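You operate a simulated robot arm through the tools that you are given. There is no shell and no other tool. Be economical: measure what you need, move in short steps, check, and stop when the job is done.

The job below is to be done with a simulated robot arm. You get a single attempt, and the scene is never put back.

TASK
Plug the memory stick in, save again and go back to READY.
Fine: the screen asks for the stick; use the save key, then the back key.

It is judged by the outcome, as a careful person would: the job done as asked, and still so three seconds after it is handed in. It fails if anything else is knocked over, pushed out of place, dropped, spilled or broken.

THE ROBOT
A 6-joint arm with a two-finger parallel gripper, fixed in place. Base frame: the origin is at the foot of the arm, x ahead of it, y to its left, z up. Readings come in m, degrees, newtons and seconds.
With the tool pointing down near the work surface it reaches from about 0.18 to 0.76 m from the base axis. Its first joint turns from -166.0 to 166.0 degrees. Payload 3.91 kg.
The TCP is the grasp point between the finger pads, 0.03 m short of the fingertips. In the tool frame z runs along the fingers and y along their closing line. Largest opening 0.11 m; finger width 0.02, thickness 0.01; the body of the gripper, 0.048 by 0.112 m, starts 0.055 m behind the TCP.
Orientation is told as [roll, pitch, yaw] about the base's x, y, z axes, in that order, counted from this pose: with the fingers straight down and closing along the base's y, the tool's x points along the base's -x, its y along +y and its z along -z.

THE INTERFACE
- The arm moves only by the tool jog_arm. Its argument "steps" is a list of rows, each a list of 6 numbers: the shift along the tool's x, y, z in m, then the turn, a rotation vector about the tool's x, y, z in degrees. In form: [[x, y, z, wx, wy, wz], ...]. A call has 1 to 8 rows; each row shifts and turns the commanded pose from where the row before left it, along the tool's axes as they then stand. "gripper" is the opening, from 0 (shut) to 1 (fully open), set as the call begins (left out, the last holds). A row lasts 0.2 s, in which the tool goes at most 0.05 m and 8.6 degrees; a call with a longer step from one row to the next is refused whole, and so is a gripper value outside its range. A pose out of reach is approached as far as the arm can. The call stops where the force on the tool passes 50 N (or 10 N more than at its start, if that is more) or the arm is blocked; 0.2 s more then pass. The fingers move at their own pace (about 0.045 m/s each) and stop on an object; they squeeze with about 25 N. The grip force told is the motor's: it shows also when the fingers shut on nothing. Time passes only in rows, and 0.2 s behind the last, so rows that do not move let the fingers close. It gives the time, the measured TCP pose, the force on the tool (base axes), the opening and the grip force at its end, in the units of the frame above (readings bear some noise).
- Cameras (640 x 400 px; columns grow to the right, rows downward): "scene" is fixed at [0.0658, -0.4986, 1.5344]; the picture's right is [-0.17, -0.99, 0.00], its down [-0.85, 0.14, -0.51] and it looks along [0.50, -0.09, -0.86] (base axes); focal length 324 px, centre (320, 200). "wrist" rides on the gripper at [-0.036, 0, -0.057] in the tool frame; the picture's right is [0.00, -1.00, 0.00], its down [0.97, 0.00, -0.24] and it looks along [0.24, 0.00, 0.97] (tool axes); focal length 218 px, centre (320, 200).
- grab_frame(camera): a new picture of that camera. It takes no simulated time.
- lift_body(by): slides the trunk up (or, below 0, down) by that many m; the arm rides with it, the base frame stays. It gives what a move gives, with no picture.
- measure_at(camera, pixels): for up to 12 pixels [column, row] of the newest picture of that camera ("zoom" is the newest enlarged one), the place [x, y, z] in the base frame of the surface seen there, good to about 0.002 m, but the place of the scene camera against the robot may be out by one fixed shift of up to 0.025 m in any direction. It takes no simulated time.
- zoom(camera, box): a new picture of the part [left, top, right, bottom] of that camera's present view, enlarged. It takes no simulated time.
- job_done(): hands the job in; it is judged then, once.

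Work in short steps. Measure before you move; look again where a grasp or a placing could have gone wrong, and mend it. You have 80 turns and 38 pictures in all, those below and enlarged ones among them. Open the gripper and draw the arm clear of the work before you hand the job in, unless the task says otherwise; then end with one line.

The tools are called after ">>>" as a command line: name --pt "numbers of a row" for each row, then --argument value for the rest, lists and objects as JSON in quotes. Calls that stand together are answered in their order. jog_arm: Moves the arm, as the interface text tells. Its arguments: {"type":"object","properties":{"steps":{"type":"array","items":{"type":"array","items":{"type":"number"}}},"gripper":{"type":"number"}},"required":["steps"]} The other tools are called the same way: lift_body (by) slides the trunk up or down; grab_frame (camera) takes a picture; measure_at (camera, pixels) gives the place of the surface under pixels of a picture; zoom (camera, box) takes an enlarged picture of a part of a camera's view; job_done () hands the job in.

At the start:

```text
t: 0.0
tool_pos: [0.2823, -0.2792, 1.1604]
tool_rot: [0.0, 0.1, 0.1]
force: [0.5, -0.2, -0.2]
width: 0.1101
gripper_force: 0.1
trunk travel left (down, up): [-0.475, 0.115]
```

scene: 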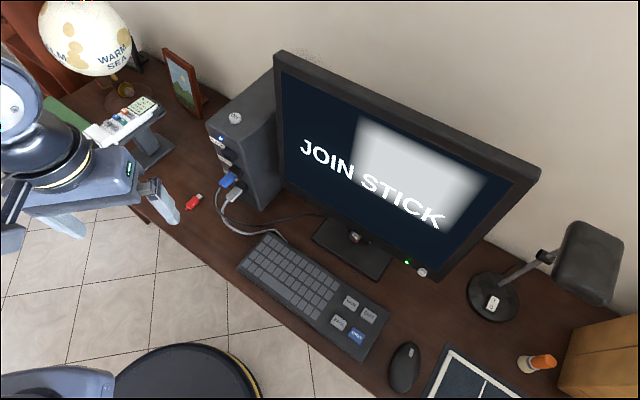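
wrist: 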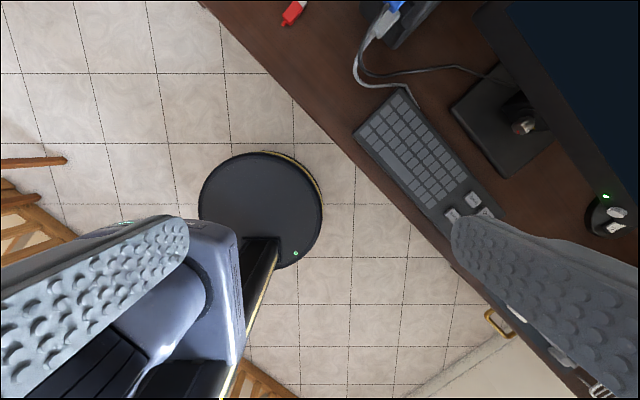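

The screen says JOIN STICK; a red stick lies near scene (194,201), and the PC's ports are around (228,180). I zoom in on both the ports and the keys.

>>> zoom --camera "scene" --box '[170, 100, 290, 220]'

>>> zoom --camera "scene" --box '[310, 270, 410, 360]'

```text
3.33 times, centred on (230, 160) of scene
```

zoom: 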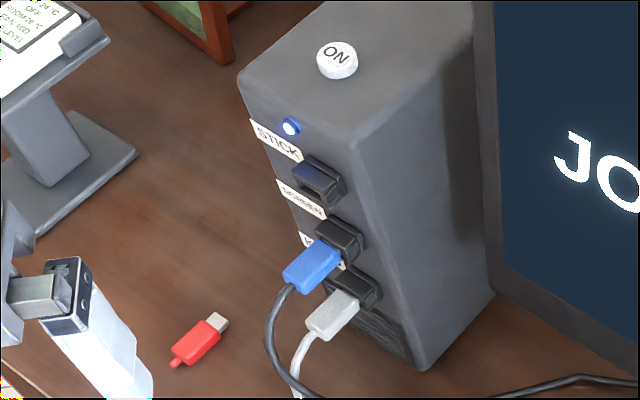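

```text
4.44 times, centred on (360, 315) of scene
```

zoom: 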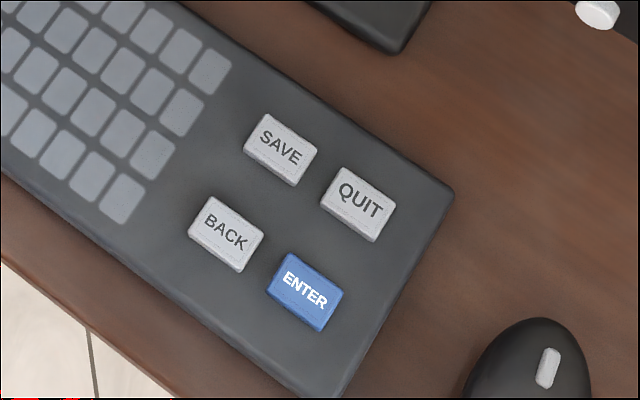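

SAVE is at zoom (281,147) and BACK at (226,235). The STICK port is the top one, so I measure the keys, the stick and the port.

>>> measure_at --camera "zoom" --pixels '[[281, 147], [226, 235], [361, 204], [305, 292], [250, 190], [181, 108]]'

>>> zoom --camera "scene" --box '[180, 120, 260, 220]'

```text
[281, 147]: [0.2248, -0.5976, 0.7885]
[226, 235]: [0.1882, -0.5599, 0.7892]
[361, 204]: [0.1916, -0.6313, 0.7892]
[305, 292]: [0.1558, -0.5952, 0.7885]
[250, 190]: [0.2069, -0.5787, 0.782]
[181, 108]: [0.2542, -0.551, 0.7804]
```

```text
4.00 times, centred on (220, 170) of scene
```

zoom: 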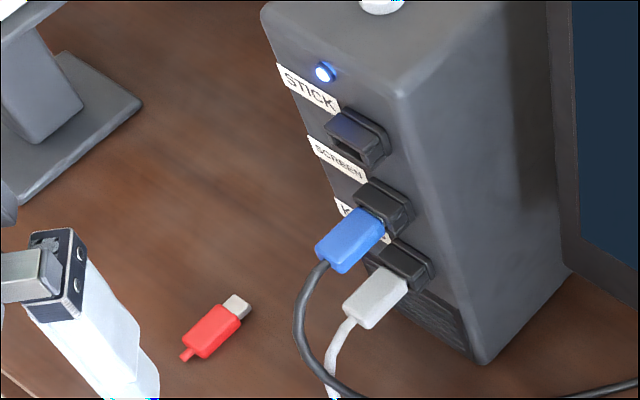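

Stick body at zoom (212,330), plug (237,304); STICK socket opening at about (350,140). I measure these plus the case's faces.

>>> measure_at --camera "zoom" --pixels '[[185, 354], [210, 330], [230, 312], [242, 301], [225, 306], [200, 355], [358, 118], [350, 147], [385, 140], [268, 40], [395, 110], [345, 245]]'

>>> measure_at --camera "scene" --pixels '[[235, 105], [210, 130], [235, 117], [180, 190], [216, 136]]'

>>> zoom --camera "wrist" --box '[260, 0, 440, 110]'

```text
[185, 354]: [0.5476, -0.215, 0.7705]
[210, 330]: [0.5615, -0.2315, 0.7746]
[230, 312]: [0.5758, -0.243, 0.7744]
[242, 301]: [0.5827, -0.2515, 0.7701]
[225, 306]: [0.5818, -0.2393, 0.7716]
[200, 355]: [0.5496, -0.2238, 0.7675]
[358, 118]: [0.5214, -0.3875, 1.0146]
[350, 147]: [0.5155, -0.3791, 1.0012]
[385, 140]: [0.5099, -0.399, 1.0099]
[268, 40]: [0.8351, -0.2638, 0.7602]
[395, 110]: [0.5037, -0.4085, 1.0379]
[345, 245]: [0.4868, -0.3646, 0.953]
```

```text
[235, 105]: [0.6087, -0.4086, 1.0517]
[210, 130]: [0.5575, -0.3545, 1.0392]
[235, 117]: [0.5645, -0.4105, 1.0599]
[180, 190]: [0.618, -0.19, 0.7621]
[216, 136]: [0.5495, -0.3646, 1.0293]
```

```text
3.56 times, centred on (350, 55) of wrist
```

zoom: 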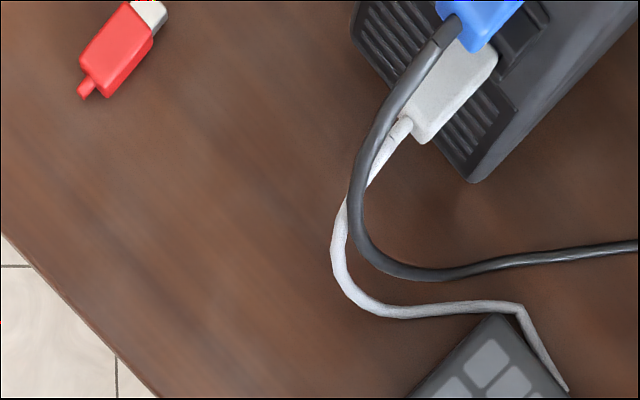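

The stick already points along the insertion direction (about base (0.7,-0.7)), toward the PC front. I turn the tool to yaw -45 and then go over the stick, staying high.

>>> jog_arm --pt "0 0 0 0 0 7.5" --pt "0 0 0 0 0 7.5" --pt "0 0 0 0 0 7.5" --pt "0 0 0 0 0 7.5" --pt "0 0 0 0 0 7.5" --pt "0 0 0 0 0 7.5" --gripper 0.6

>>> jog_arm --pt "-0.02 0.04 0 0 0 0" --pt "-0.02 0.04 0 0 0 0" --pt "-0.02 0.04 0.01 0 0 0" --pt "-0.02 0.04 0.02 0 0 0" --pt "-0.02 0.035 0.02 0 0 0" --pt "-0.02 0.035 0.02 0 0 0"

>>> grab_frame --camera "wrist"

```text
t: 1.4
tool_pos: [0.2832, -0.2797, 1.1589]
tool_rot: [-0.1, 0.0, -45.0]
force: [0.6, -0.7, 0.5]
width: 0.0658
gripper_force: 0.1
trunk travel left (down, up): [-0.475, 0.115]
```

```text
t: 2.8
tool_pos: [0.5304, -0.2024, 1.0887]
tool_rot: [0.0, 0.0, -45.0]
force: [-0.8, 0.1, 0.4]
width: 0.0662
gripper_force: 0.0
trunk travel left (down, up): [-0.475, 0.115]
```

```text
31 pictures are left
```

wrist: 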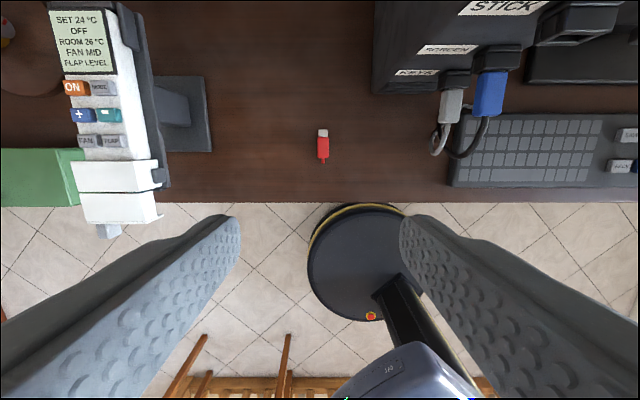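

The wrist view shows the stick at (323,145) aligned with the image vertical, and the STICK socket at the top (575,30). I measure the stick, remote holder and PC from this camera.

>>> measure_at --camera "wrist" --pixels '[[323, 133], [323, 145], [323, 155], [300, 145], [318, 147], [328, 147], [160, 175], [210, 130], [373, 80], [503, 7], [572, 35], [110, 225]]'

>>> zoom --camera "wrist" --box '[283, 120, 363, 170]'

```text
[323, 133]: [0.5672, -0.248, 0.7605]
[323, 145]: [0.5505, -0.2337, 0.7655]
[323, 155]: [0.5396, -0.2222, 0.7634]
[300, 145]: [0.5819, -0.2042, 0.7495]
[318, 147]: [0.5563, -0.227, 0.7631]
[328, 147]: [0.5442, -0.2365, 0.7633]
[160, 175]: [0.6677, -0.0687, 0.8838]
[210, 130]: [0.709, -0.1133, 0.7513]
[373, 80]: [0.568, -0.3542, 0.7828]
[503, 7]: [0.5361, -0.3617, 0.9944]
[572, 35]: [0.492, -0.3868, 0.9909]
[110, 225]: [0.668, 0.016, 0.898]
```

```text
8.00 times, centred on (323, 145) of wrist
```

zoom: 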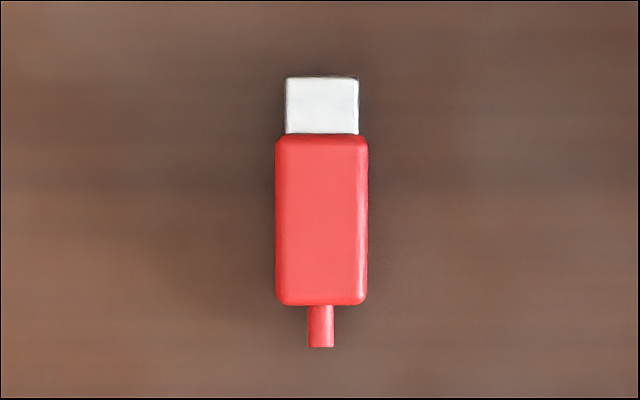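

Stick body centre is about (0.550,-0.232), top z 0.7645, table 0.7505. I line up over it and descend most of the way.

>>> jog_arm --pt "-0.033 -0.006 0.02 0 0 0" --pt "0 0 0.045 0 0 0" --pt "0 0 0.045 0 0 0" --pt "0 0 0.045 0 0 0" --pt "0 0 0.045 0 0 0" --pt "0 0 0.04 0 0 0"

>>> grab_frame --camera "wrist"

```text
t: 4.2
tool_pos: [0.5495, -0.2283, 0.8471]
tool_rot: [0.0, 0.0, -45.1]
force: [-0.3, 0.3, -0.4]
width: 0.0659
gripper_force: 0.0
trunk travel left (down, up): [-0.475, 0.115]
```

```text
29 pictures are left
```

wrist: 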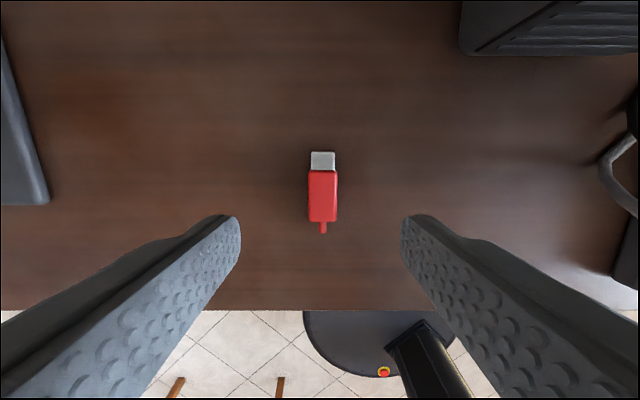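

The stick is centred at (323,196), between the fingers. I measure it once more for the final offset.

>>> measure_at --camera "wrist" --pixels '[[322, 153], [323, 174], [323, 196], [323, 219], [310, 196], [335, 196], [270, 196]]'

```text
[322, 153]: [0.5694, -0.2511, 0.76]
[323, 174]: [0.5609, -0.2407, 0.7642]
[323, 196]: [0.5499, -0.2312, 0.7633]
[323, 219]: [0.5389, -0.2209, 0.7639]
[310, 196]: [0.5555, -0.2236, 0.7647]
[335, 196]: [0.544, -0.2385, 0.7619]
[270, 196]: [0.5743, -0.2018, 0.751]
```

Offset is about 2 mm; I go down 0.064 with a small correction and close.

>>> jog_arm --pt "0.001 -0.0015 0.03 0 0 0" --pt "0 0 0.024 0 0 0" --pt "0 0 0.01 0 0 0"

>>> jog_arm --pt "0 0 0 0 0 0" --pt "0 0 0 0 0 0" --pt "0 0 0 0 0 0" --pt "0 0 0 0 0 0" --gripper 0

```text
t: 5.0
tool_pos: [0.5472, -0.231, 0.7849]
tool_rot: [0.1, 0.1, -45.0]
force: [-0.4, -0.2, 0.6]
width: 0.0661
gripper_force: 0.0
trunk travel left (down, up): [-0.475, 0.115]
```

```text
t: 6.0
tool_pos: [0.547, -0.2292, 0.7847]
tool_rot: [0.0, 0.0, -45.0]
force: [0.3, -0.3, -0.5]
width: 0.0186
gripper_force: 24.5
trunk travel left (down, up): [-0.475, 0.115]
```

The stick is gripped (width 0.0186, 24.5 N). I lift straight up, backing off the PC slightly, and look.

>>> jog_arm --pt "0 0 -0.03 0 0 0" --pt "0 0 -0.045 0 0 0" --pt "0 0 -0.045 0 0 0" --pt "0 0 -0.045 0 0 0" --pt "0.01 0 -0.045 0 0 0" --pt "0.02 -0.03 -0.045 0 0 0" --pt "0.01 -0.04 -0.045 0 0 0" --pt "0 -0.04 0 0 0 0"

>>> grab_frame --camera "wrist"

>>> grab_frame --camera "scene"

```text
refused: row 6 steps farther than a row can; nothing moved
```

```text
28 pictures are left
```

wrist: 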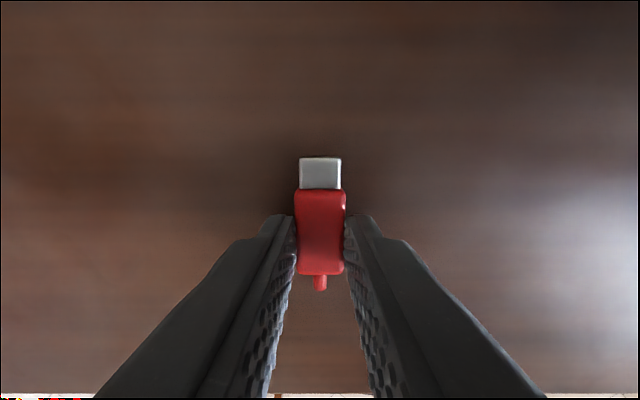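

```text
27 pictures are left
```

scene: 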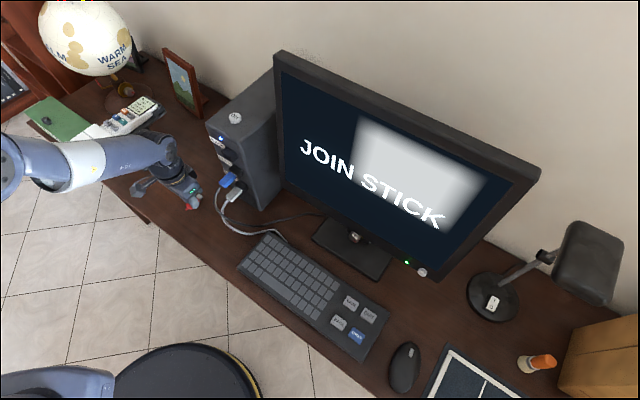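

The call was refused because one row was too long; the grip looks good (body (320,232), plug (320,173)). I lift with shorter rows.

>>> jog_arm --pt "0 0 -0.03 0 0 0" --pt "0 0 -0.045 0 0 0" --pt "0 0 -0.045 0 0 0" --pt "0 0 -0.045 0 0 0" --pt "0.01 0 -0.045 0 0 0" --pt "0.01 0 -0.045 0 0 0" --pt "0.01 -0.04 0 0 0 0" --pt "0.01 -0.04 0 0 0 0"

>>> grab_frame --camera "wrist"

```text
t: 7.8
tool_pos: [0.4628, -0.2605, 1.0413]
tool_rot: [0.0, 0.0, -45.0]
force: [-0.7, -0.5, -0.2]
width: 0.0186
gripper_force: 24.5
trunk travel left (down, up): [-0.475, 0.115]
```

```text
26 pictures are left
```

wrist: 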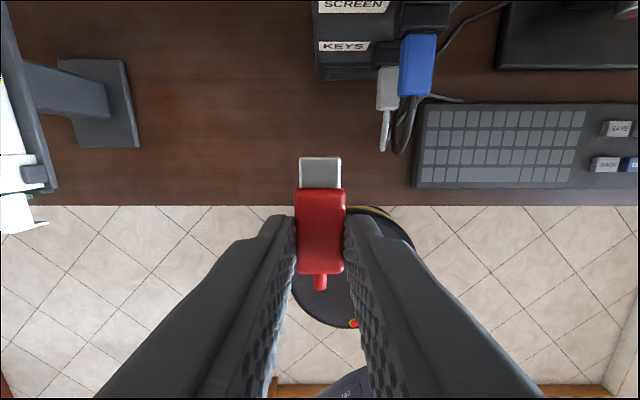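

The STICK socket is just above the view. I rise 0.10 m, back off and shift toward the port's line to see it.

>>> jog_arm --pt "0.015 -0.015 -0.035 0 0 0" --pt "0.015 -0.02 -0.035 0 0 0" --pt "0.02 -0.02 -0.03 0 0 0"

>>> grab_frame --camera "wrist"

```text
t: 8.6
tool_pos: [0.3887, -0.2604, 1.1381]
tool_rot: [0.0, 0.0, -45.0]
force: [-0.2, 0.6, -0.1]
width: 0.0187
gripper_force: 25.1
trunk travel left (down, up): [-0.475, 0.115]
```

```text
25 pictures are left
```

wrist: 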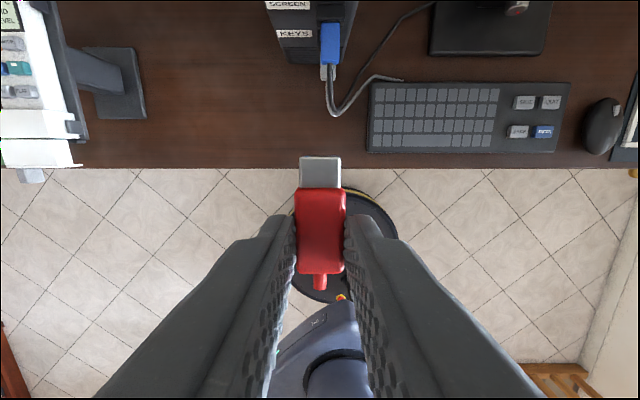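

Backing off pushed the socket further out of view, so I tilt the camera toward the PC (about tool y) by 25 degrees for a look.

>>> jog_arm --pt "0 0 0 0 -8.4 0" --pt "0 0 0 0 -8.3 0" --pt "0 0 0 0 -8.3 0"

>>> grab_frame --camera "wrist"

```text
t: 9.4
tool_pos: [0.3891, -0.2628, 1.1406]
tool_rot: [-0.1, -25.1, -45.0]
force: [0.3, 0.4, -0.4]
width: 0.0184
gripper_force: 25.2
trunk travel left (down, up): [-0.475, 0.115]
```

```text
24 pictures are left
```

wrist: 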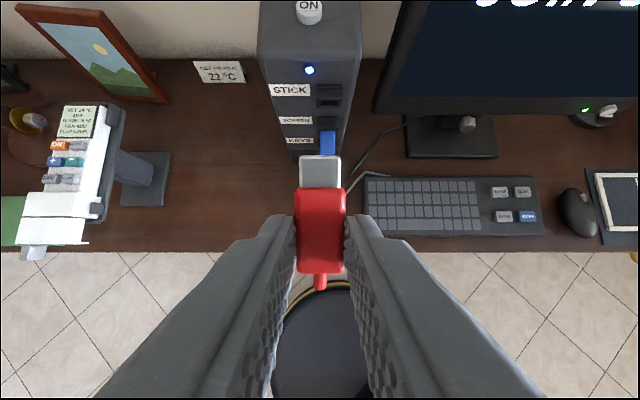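

The STICK socket is visible now at (330,95). I enlarge it, together with the plug.

>>> zoom --camera "wrist" --box '[255, 55, 375, 130]'

>>> measure_at --camera "wrist" --pixels '[[302, 160], [338, 160], [320, 160], [320, 184], [298, 230], [342, 230], [320, 230], [308, 12], [320, 40]]'

```text
5.33 times, centred on (315, 92) of wrist
```

zoom: 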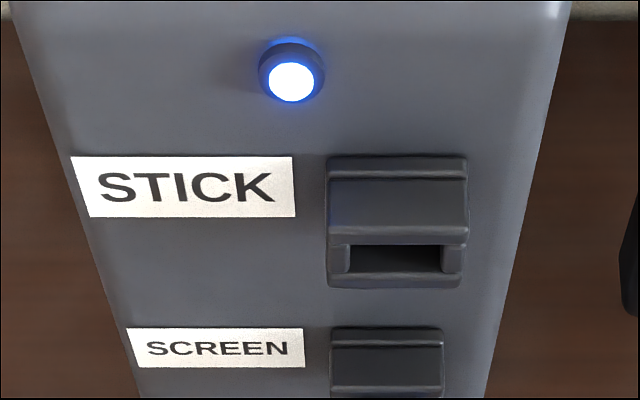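

```text
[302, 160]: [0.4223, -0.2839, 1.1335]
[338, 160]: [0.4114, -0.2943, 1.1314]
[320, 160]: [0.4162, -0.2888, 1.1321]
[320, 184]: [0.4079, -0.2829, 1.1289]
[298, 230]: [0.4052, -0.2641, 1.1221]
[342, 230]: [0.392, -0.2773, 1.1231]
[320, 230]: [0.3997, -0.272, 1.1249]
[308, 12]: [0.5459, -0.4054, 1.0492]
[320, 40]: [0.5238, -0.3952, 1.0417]
```

The socket opening spans zoom columns 350–440, rows 243–273. I measure its lips, edges and the case face.

>>> measure_at --camera "zoom" --pixels '[[398, 222], [398, 233], [398, 282], [340, 260], [452, 260], [395, 258], [398, 200], [333, 222], [466, 222], [300, 260], [500, 200], [395, 250]]'

```text
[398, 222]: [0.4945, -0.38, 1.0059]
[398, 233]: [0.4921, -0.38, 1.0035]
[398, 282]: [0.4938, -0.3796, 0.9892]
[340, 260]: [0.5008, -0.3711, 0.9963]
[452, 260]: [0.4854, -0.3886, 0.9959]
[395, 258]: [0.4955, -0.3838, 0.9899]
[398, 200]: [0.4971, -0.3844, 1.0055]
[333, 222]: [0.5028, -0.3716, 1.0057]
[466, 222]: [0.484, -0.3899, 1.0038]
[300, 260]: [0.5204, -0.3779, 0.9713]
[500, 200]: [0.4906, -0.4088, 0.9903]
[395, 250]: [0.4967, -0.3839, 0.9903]
```

Opening centre comes out at s=(x+y)/√2≈0.080, z≈0.996, lip at u≈-0.617. I untilt, shift -0.0097 along tool y, and come down to a standoff about 25 mm before the lip.

>>> jog_arm --pt "0 0 0 0 8.4 0" --pt "0 0 0 0 8.3 0" --pt "0 0 0 0 8.3 0" --pt "-0.02 -0.0097 0.04 0 0 0" --pt "-0.02 0 0.04 0 0 0" --pt "-0.03 0 0.035 0 0 0" --pt "-0.03 0 0 0 0 0"

>>> jog_arm --pt "0 0 0 0 0 0"

>>> jog_arm --pt "0 0 0 0 0 0"

>>> grab_frame --camera "wrist"

>>> zoom --camera "scene" --box '[180, 110, 280, 210]'

```text
t: 11.0
tool_pos: [0.4514, -0.3393, 1.0259]
tool_rot: [0.0, 0.0, -45.0]
force: [-0.3, -0.5, 0.8]
width: 0.0187
gripper_force: 24.6
trunk travel left (down, up): [-0.475, 0.115]
```

```text
t: 11.4
tool_pos: [0.4524, -0.3384, 1.0251]
tool_rot: [0.0, 0.1, -45.0]
force: [0.1, -0.8, -0.9]
width: 0.0184
gripper_force: 25.2
trunk travel left (down, up): [-0.475, 0.115]
```

```text
t: 11.8
tool_pos: [0.4522, -0.3378, 1.0257]
tool_rot: [0.1, 0.0, -44.9]
force: [-0.7, 0.1, 0.2]
width: 0.0187
gripper_force: 24.4
trunk travel left (down, up): [-0.475, 0.115]
```

```text
22 pictures are left
```

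wrist: 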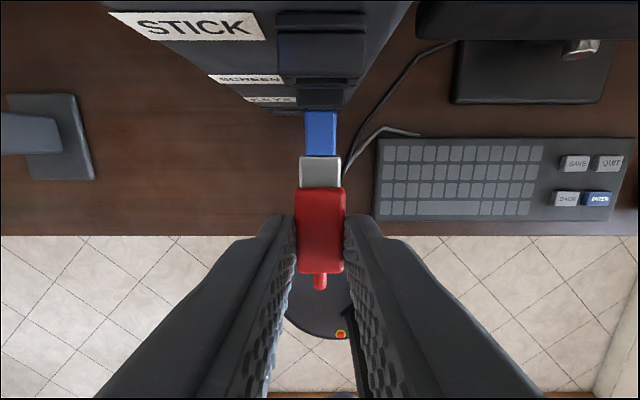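

```text
4.00 times, centred on (230, 160) of scene
```

zoom: 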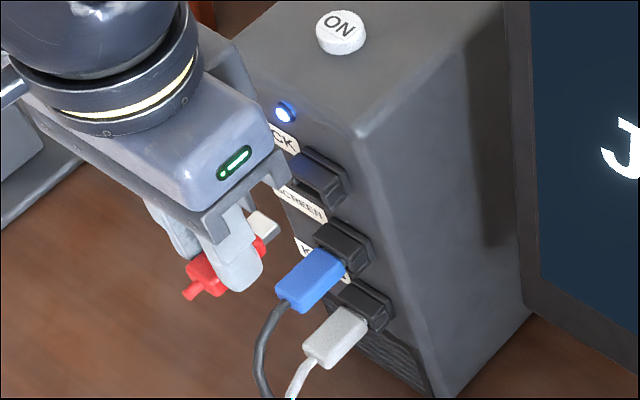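

Hood spans columns 278–365 (centre 321.5), plug centre 320: nearly lined up. I measure heights of the plug and hood tops in this same picture.

>>> measure_at --camera "wrist" --pixels '[[320, 162], [310, 170], [330, 170], [320, 180], [321, 60], [321, 72], [284, 60], [359, 60], [320, 235]]'

```text
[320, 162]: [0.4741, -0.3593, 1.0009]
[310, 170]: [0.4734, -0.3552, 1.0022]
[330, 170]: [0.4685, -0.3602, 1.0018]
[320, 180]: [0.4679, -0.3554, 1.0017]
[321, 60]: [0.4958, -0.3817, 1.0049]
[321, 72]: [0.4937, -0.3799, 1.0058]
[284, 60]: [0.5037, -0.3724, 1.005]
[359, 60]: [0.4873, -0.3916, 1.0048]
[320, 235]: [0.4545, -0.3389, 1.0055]
```

Plug top is at 1.0017 and should be ≈0.999; tip is 27 mm from the lip. I correct (down 2.4 mm, -0.6 mm y), advance 22 mm and look.

>>> jog_arm --pt "0 -0.0006 0.0024 0 0 0" --pt "-0.012 0 0 0 0 0" --pt "-0.01 0 0 0 0 0" --pt "0 0 0 0 0 0"

>>> zoom --camera "wrist" --box '[240, 50, 400, 250]'

>>> zoom --camera "scene" --box '[200, 120, 260, 180]'

```text
t: 12.8
tool_pos: [0.4673, -0.355, 1.0222]
tool_rot: [0.0, 0.0, -45.0]
force: [-0.6, -0.1, -0.9]
width: 0.0186
gripper_force: 24.9
trunk travel left (down, up): [-0.475, 0.115]
```

```text
2.00 times, centred on (320, 150) of wrist
```

zoom: 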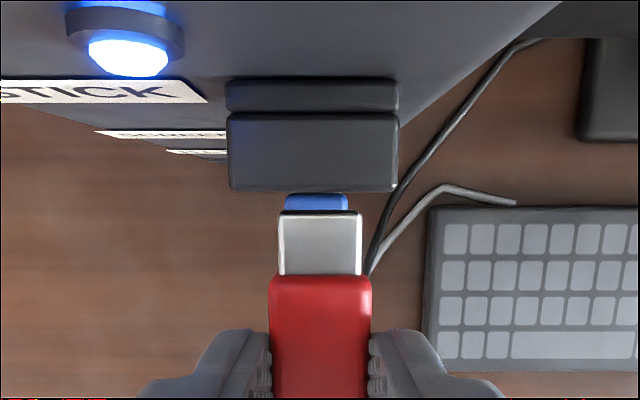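

```text
6.67 times, centred on (230, 150) of scene
```

zoom: 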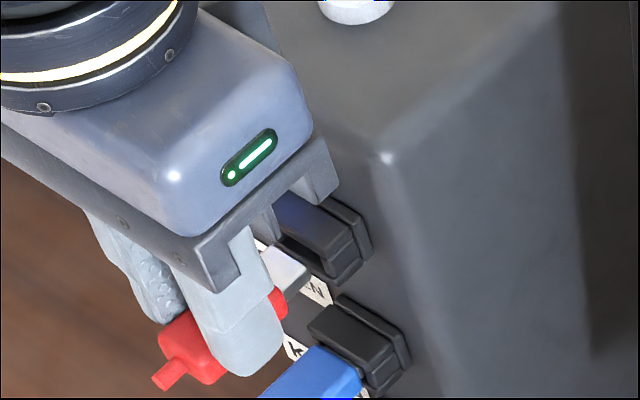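

In the zoom the hood centre (312) is now left of the plug centre (319.5), about 1.4 mm. I measure to confirm.

>>> grab_frame --camera "wrist"

>>> measure_at --camera "wrist" --pixels '[[302, 170], [338, 170], [320, 158], [320, 180], [316, 138], [357, 120], [276, 120], [316, 120], [302, 180], [338, 180]]'

```text
18 pictures are left
```

wrist: 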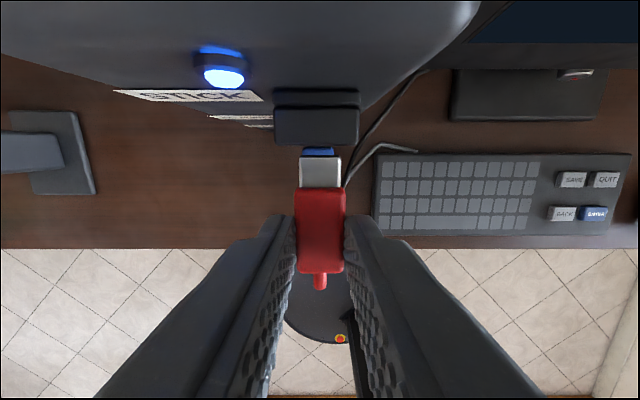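

```text
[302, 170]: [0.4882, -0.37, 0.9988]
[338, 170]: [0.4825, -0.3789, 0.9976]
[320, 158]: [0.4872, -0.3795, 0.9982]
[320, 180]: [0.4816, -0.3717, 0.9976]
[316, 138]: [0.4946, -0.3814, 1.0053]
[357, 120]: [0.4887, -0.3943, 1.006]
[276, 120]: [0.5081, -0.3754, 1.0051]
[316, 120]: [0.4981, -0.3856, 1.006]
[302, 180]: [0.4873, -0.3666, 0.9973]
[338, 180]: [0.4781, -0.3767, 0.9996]
```

The plug needs about +1.5 mm in tool y and 0.8 mm up. I correct that and check before inserting.

>>> jog_arm --pt "0 0.0015 -0.0008 0 0 0" --pt "0 0 0 0 0 0"

>>> zoom --camera "wrist" --box '[260, 90, 380, 200]'

```text
t: 13.4
tool_pos: [0.4674, -0.3532, 1.0242]
tool_rot: [0.1, 0.0, -45.0]
force: [-0.3, 0.4, 0.0]
width: 0.0186
gripper_force: 25.1
trunk travel left (down, up): [-0.475, 0.115]
```

```text
3.64 times, centred on (320, 145) of wrist
```

zoom: 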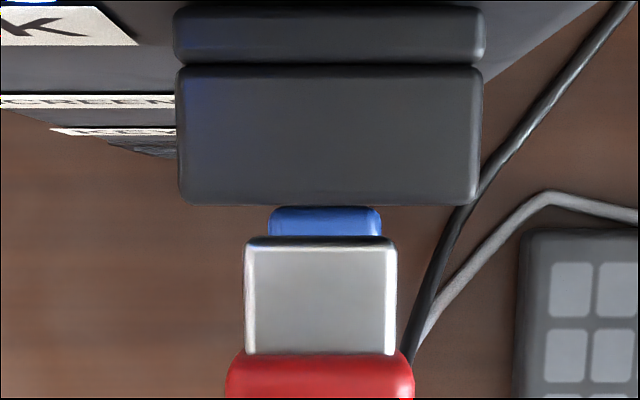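

The plug is now ~0.9 mm on the other side, within clearance; I correct -0.7 mm and advance slowly in.

>>> jog_arm --pt "0 -0.0007 0 0 0 0" --pt "-0.003 0 0 0 0 0" --pt "-0.003 0 0 0 0 0" --pt "-0.003 0 0 0 0 0" --pt "0 0 0 0 0 0"

>>> zoom --camera "wrist" --box '[260, 90, 380, 200]'

```text
t: 14.6
tool_pos: [0.475, -0.3606, 1.0248]
tool_rot: [0.0, 0.0, -45.0]
force: [0.8, 0.0, -0.5]
width: 0.0187
gripper_force: 25.4
trunk travel left (down, up): [-0.475, 0.115]
```

```text
3.64 times, centred on (320, 145) of wrist
```

zoom: 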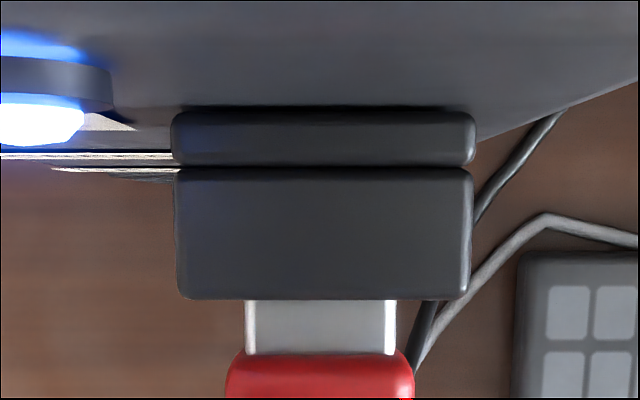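

The plug is going in freely (visible length 55 of 118 px, ~6 mm left, no force). I keep pushing in small steps.

>>> jog_arm --pt "-0.002 0 0 0 0 0" --pt "-0.002 0 0 0 0 0" --pt "-0.0015 0 0 0 0 0" --pt "-0.001 0 0 0 0 0" --pt "0 0 0 0 0 0"

>>> zoom --camera "wrist" --box '[260, 90, 380, 200]'

```text
t: 15.8
tool_pos: [0.4792, -0.3649, 1.0238]
tool_rot: [-0.1, 0.2, -45.0]
force: [-6.5, 3.0, -4.5]
width: 0.0186
gripper_force: 25.0
trunk travel left (down, up): [-0.475, 0.115]
```

```text
3.64 times, centred on (320, 145) of wrist
```

zoom: 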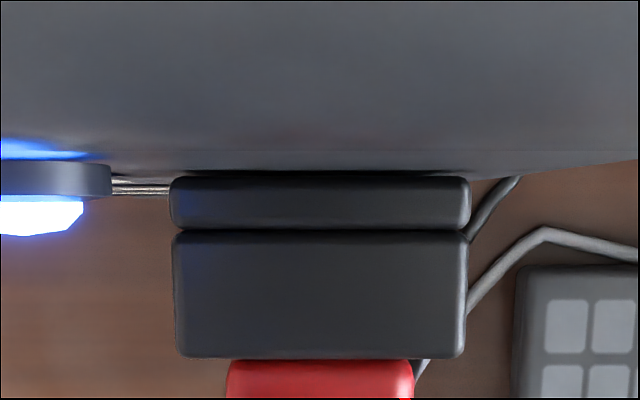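

The body has reached the lip with ~7 N of push. I press slightly more to seat it, then look at the screen.

>>> jog_arm --pt "-0.0015 0 0 0 0 0" --pt "-0.001 0 0 0 0 0" --pt "0 0 0 0 0 0"

>>> grab_frame --camera "scene"

```text
t: 16.6
tool_pos: [0.4794, -0.366, 1.025]
tool_rot: [0.0, 0.1, -45.1]
force: [-11.9, 12.3, -5.7]
width: 0.0189
gripper_force: 25.2
trunk travel left (down, up): [-0.475, 0.115]
```

```text
14 pictures are left
```

scene: 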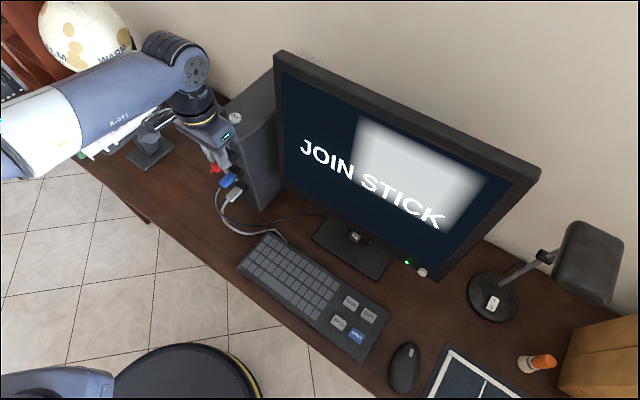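

It is seated (17 N, no more travel). I relax the push, open the fingers a little and rise clear.

>>> jog_arm --pt "0.002 0 0 0 0 0" --pt "0 0 0 0 0 0" --pt "0 0 0 0 0 0" --gripper 0.4

>>> jog_arm --pt "0 0 -0.01 0 0 0" --pt "0 0 -0.02 0 0 0" --pt "0.01 0 -0.03 0 0 0" --pt "0.02 0 -0.03 0 0 0" --pt "0.03 0 -0.03 0 0 0" --pt "0.045 0 0 0 0 0"

>>> zoom --camera "scene" --box '[180, 120, 260, 200]'

```text
t: 17.4
tool_pos: [0.4804, -0.3664, 1.0254]
tool_rot: [-0.1, 0.0, -45.0]
force: [0.3, 0.2, 0.2]
width: 0.0442
gripper_force: 0.0
trunk travel left (down, up): [-0.475, 0.115]
```

```text
t: 18.8
tool_pos: [0.4041, -0.2914, 1.1453]
tool_rot: [-0.1, 0.0, -44.9]
force: [0.5, -1.2, -0.1]
width: 0.0441
gripper_force: 0.1
trunk travel left (down, up): [-0.475, 0.115]
```

```text
5.00 times, centred on (220, 160) of scene
```

zoom: 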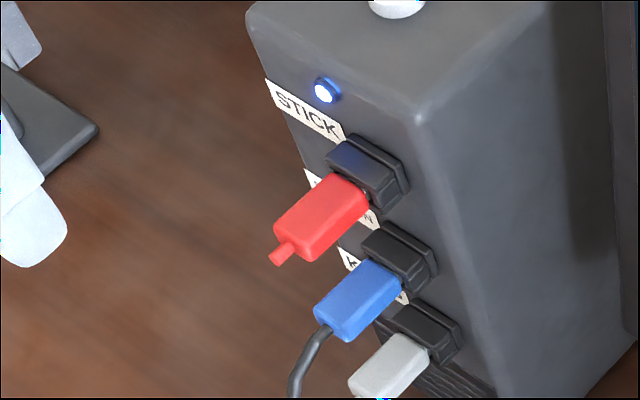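

The stick is plugged in fully and level. I measure the monitor's edge and keyboard so I can travel safely to the keys.

>>> measure_at --camera "scene" --pixels '[[436, 274], [535, 180], [285, 190], [282, 60], [490, 300], [405, 365], [422, 271]]'

```text
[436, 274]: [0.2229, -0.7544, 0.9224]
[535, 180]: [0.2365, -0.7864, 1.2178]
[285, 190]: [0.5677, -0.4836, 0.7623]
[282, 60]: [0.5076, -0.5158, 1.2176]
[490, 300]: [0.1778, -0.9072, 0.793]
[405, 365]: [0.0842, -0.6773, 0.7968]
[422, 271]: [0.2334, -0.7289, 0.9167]
```

The monitor front is at u≈-0.69, keys at u≈-0.575, so there is room. I travel along tool -y at height with the gripper closing.

>>> jog_arm --pt "0 -0.045 0 0 0 0" --pt "0 -0.045 0 0 0 0" --pt "0 -0.045 0 0 0 0" --pt "0 -0.045 0 0 0 0" --pt "0 -0.045 0 0 0 0" --pt "0 -0.045 0 0 0 0" --pt "0 -0.045 0 0 0 0" --pt "0 -0.036 0 0 0 0" --gripper 0

>>> jog_arm --pt "-0.01 0 0.045 0 0 0" --pt "-0.01 0 0.045 0 0 0" --pt "-0.01 0 0.045 0 0 0" --pt "-0.01 0 0.045 0 0 0" --pt "-0.01 0 0.045 0 0 0"

>>> grab_frame --camera "wrist"

```text
t: 20.6
tool_pos: [0.1553, -0.5423, 1.1446]
tool_rot: [0.0, 0.0, -45.0]
force: [0.2, -0.3, -0.6]
width: 0.0
gripper_force: 25.2
trunk travel left (down, up): [-0.475, 0.115]
```

```text
t: 21.8
tool_pos: [0.1935, -0.5761, 0.9172]
tool_rot: [0.1, 0.0, -45.1]
force: [0.5, -0.1, 0.0]
width: 0.0
gripper_force: 25.3
trunk travel left (down, up): [-0.475, 0.115]
```

```text
12 pictures are left
```

wrist: 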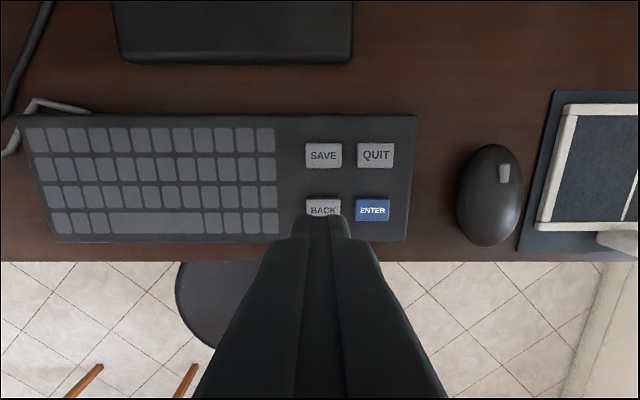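

Keys are visible: SAVE (323,156), BACK (323,207). I measure them.

>>> measure_at --camera "wrist" --pixels '[[323, 156], [310, 156], [337, 156], [323, 205], [375, 156], [372, 209], [350, 180]]'

```text
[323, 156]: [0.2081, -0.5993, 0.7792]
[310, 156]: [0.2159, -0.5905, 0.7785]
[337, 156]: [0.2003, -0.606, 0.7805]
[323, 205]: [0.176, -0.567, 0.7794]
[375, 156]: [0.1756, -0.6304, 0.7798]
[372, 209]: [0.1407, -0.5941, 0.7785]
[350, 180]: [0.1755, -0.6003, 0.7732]
```

SAVE top is at (0.208,-0.599,0.779). I move over it and come down to about 8 mm above.

>>> jog_arm --pt "-0.0267 -0.0045 0.02 0 0 0" --pt "0 0 0.04 0 0 0" --pt "0 0 0.038 0 0 0" --pt "0 0 0 0 0 0"

>>> grab_frame --camera "wrist"

```text
t: 22.8
tool_pos: [0.2079, -0.6002, 0.8192]
tool_rot: [0.1, 0.0, -45.0]
force: [-0.5, 0.5, -0.5]
width: 0.0
gripper_force: 25.1
trunk travel left (down, up): [-0.475, 0.115]
```

```text
11 pictures are left
```

wrist: 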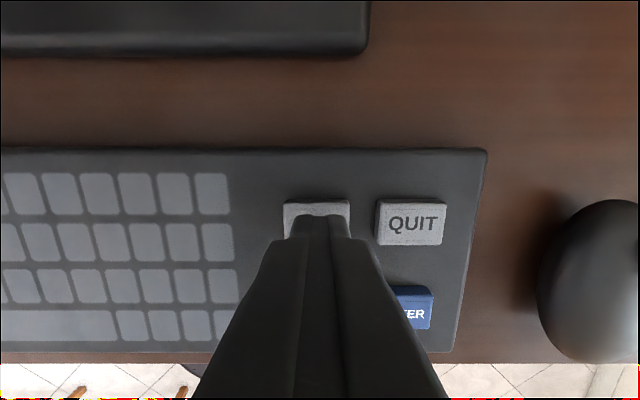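

The fingertips are centred over SAVE (key columns 283–350, tip 290–350). I press down gently, within the key's short travel.

>>> jog_arm --pt "0 0 0.006 0 0 0" --pt "0 0 0.003 0 0 0" --pt "0 0 0.0025 0 0 0" --pt "0 0 0 0 0 0"

>>> zoom --camera "scene" --box '[270, 80, 470, 260]'

```text
t: 23.8
tool_pos: [0.2086, -0.5984, 0.8091]
tool_rot: [0.0, 0.0, -45.0]
force: [0.5, 0.1, 0.3]
width: 0.0
gripper_force: 24.7
trunk travel left (down, up): [-0.475, 0.115]
```

```text
2.22 times, centred on (370, 170) of scene
```

zoom: 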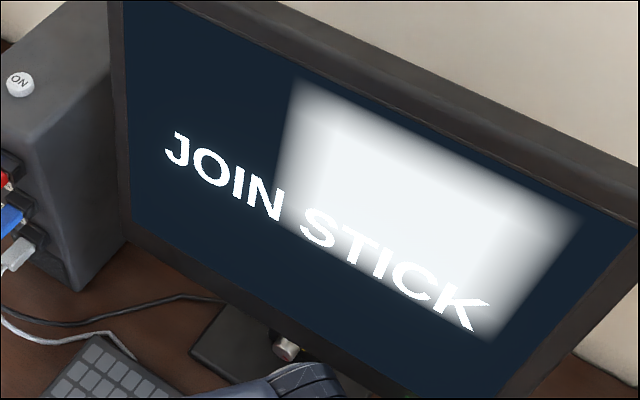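

No force yet at z 0.8091; the tip is just at the key top. I press on in 1 mm steps.

>>> jog_arm --pt "0 0 0.001 0 0 0" --pt "0 0 0.001 0 0 0" --pt "0 0 0 0 0 0"

```text
t: 24.6
tool_pos: [0.2073, -0.5975, 0.8076]
tool_rot: [0.0, 0.1, -44.9]
force: [0.2, 0.8, 0.1]
width: 0.0
gripper_force: 25.3
trunk travel left (down, up): [-0.475, 0.115]
```

Still no force; I go 2 mm further.

>>> jog_arm --pt "0 0 0.001 0 0 0" --pt "0 0 0.001 0 0 0" --pt "0 0 0 0 0 0"

```text
t: 25.4
tool_pos: [0.2079, -0.5983, 0.8054]
tool_rot: [0.0, 0.0, -45.0]
force: [-0.3, -0.6, 2.2]
width: 0.0
gripper_force: 24.8
trunk travel left (down, up): [-0.475, 0.115]
```

Contact now (2.2 N). I press another 2 mm.

>>> jog_arm --pt "0 0 0.001 0 0 0" --pt "0 0 0.001 0 0 0" --pt "0 0 0 0 0 0"

>>> zoom --camera "scene" --box '[270, 80, 470, 260]'

```text
t: 26.2
tool_pos: [0.2078, -0.5971, 0.8017]
tool_rot: [0.1, 0.0, -45.0]
force: [0.1, -1.2, 3.1]
width: 0.0001
gripper_force: 24.9
trunk travel left (down, up): [-0.475, 0.115]
```

```text
2.22 times, centred on (370, 170) of scene
```

zoom: 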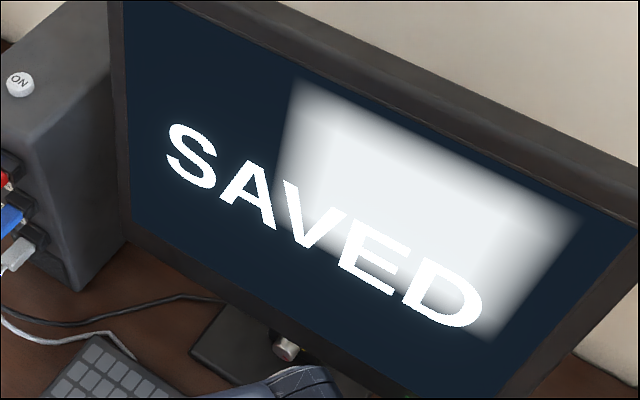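

The screen reads SAVED. I rise 25 mm, shift +0.0455 in tool x to BACK, and check.

>>> jog_arm --pt "0 0 -0.01 0 0 0" --pt "0 0 -0.015 0 0 0" --pt "0.0225 0 0 0 0 0" --pt "0.023 0 0 0 0 0" --pt "0 0 0.008 0 0 0" --pt "0 0 0 0 0 0"

>>> grab_frame --camera "wrist"

>>> grab_frame --camera "scene"

```text
t: 27.6
tool_pos: [0.1756, -0.5673, 0.8215]
tool_rot: [0.0, 0.0, -45.0]
force: [0.1, 0.4, 0.0]
width: 0.0
gripper_force: 25.0
trunk travel left (down, up): [-0.475, 0.115]
```

```text
8 pictures are left
```

wrist: 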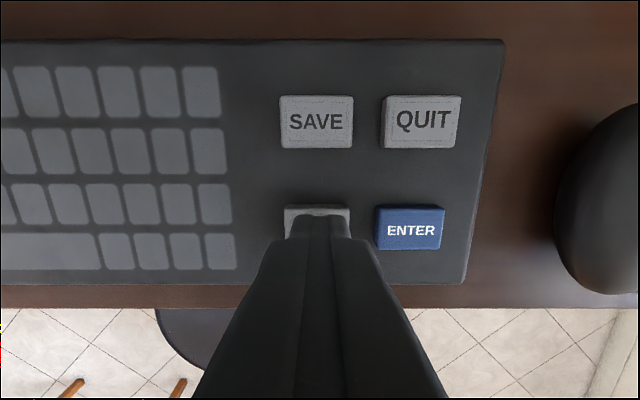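

```text
7 pictures are left
```

scene: 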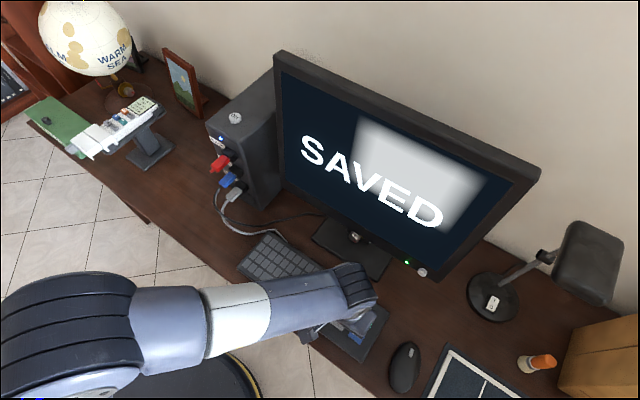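

The tip is over BACK (columns 283–350), in the same place relative to the key as on SAVE. I press to z≈0.802 as before.

>>> jog_arm --pt "0 0 0.008 0 0 0" --pt "0 0 0.005 0 0 0" --pt "0 0 0.003 0 0 0" --pt "0 0 0.002 0 0 0" --pt "0 0 0.001 0 0 0" --pt "0 0 0 0 0 0"

>>> zoom --camera "scene" --box '[270, 80, 470, 260]'

```text
t: 29.0
tool_pos: [0.1757, -0.5662, 0.8029]
tool_rot: [-0.2, -0.1, -45.0]
force: [-0.6, 1.5, 12.8]
width: 0.0
gripper_force: 25.1
trunk travel left (down, up): [-0.475, 0.115]
```

```text
2.22 times, centred on (370, 170) of scene
```

zoom: 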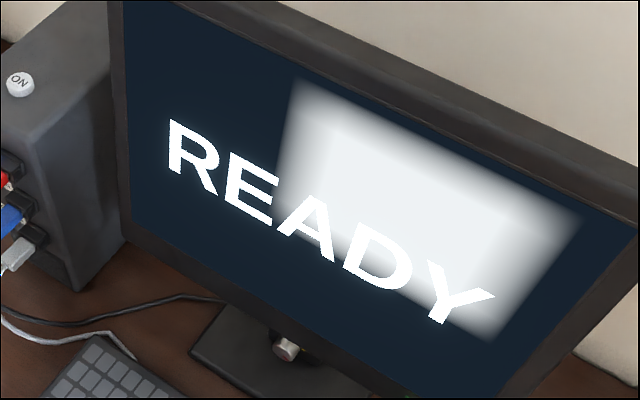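

The screen reads READY. I rise straight up, then open the gripper and draw back.

>>> jog_arm --pt "0 0 -0.01 0 0 0" --pt "0 0 -0.04 0 0 0" --pt "0 0 -0.045 0 0 0" --pt "0 0 -0.045 0 0 0" --pt "0 0 -0.045 0 0 0" --pt "0.02 0 -0.045 0 0 0" --pt "0.04 0 -0.02 0 0 0"

>>> jog_arm --pt "0.03 0.03 0 0 0 0" --pt "0.03 0.03 0 0 0 0" --pt "0 0 0 0 0 0" --pt "0 0 0 0 0 0" --pt "0 0 0 0 0 0" --gripper 1

>>> grab_frame --camera "scene"

```text
t: 30.6
tool_pos: [0.1326, -0.5221, 1.049]
tool_rot: [0.0, 0.1, -44.9]
force: [0.0, 0.4, 0.7]
width: 0.0
gripper_force: 24.9
trunk travel left (down, up): [-0.475, 0.115]
```

```text
t: 31.8
tool_pos: [0.1325, -0.4397, 1.0511]
tool_rot: [0.0, 0.1, -45.1]
force: [-0.3, 0.5, 0.3]
width: 0.1043
gripper_force: 0.0
trunk travel left (down, up): [-0.475, 0.115]
```

```text
5 pictures are left
```

scene: 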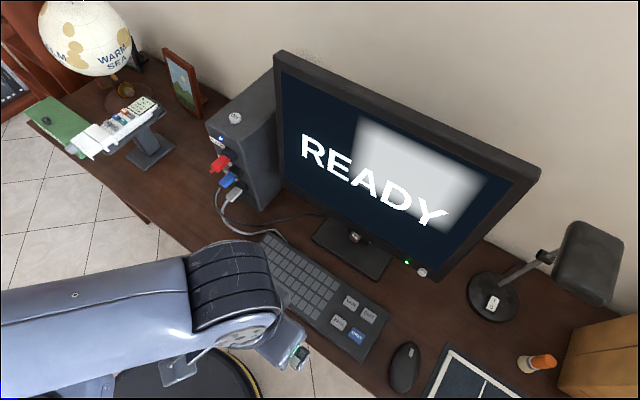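

READY is showing, the stick is in its socket, nothing else has moved and the arm is clear, so I hand the job in.

>>> job_done

```text
The job is handed in.
```

The memory stick is plugged into the STICK port, the save went through (the screen showed SAVED), and the screen is back at READY.
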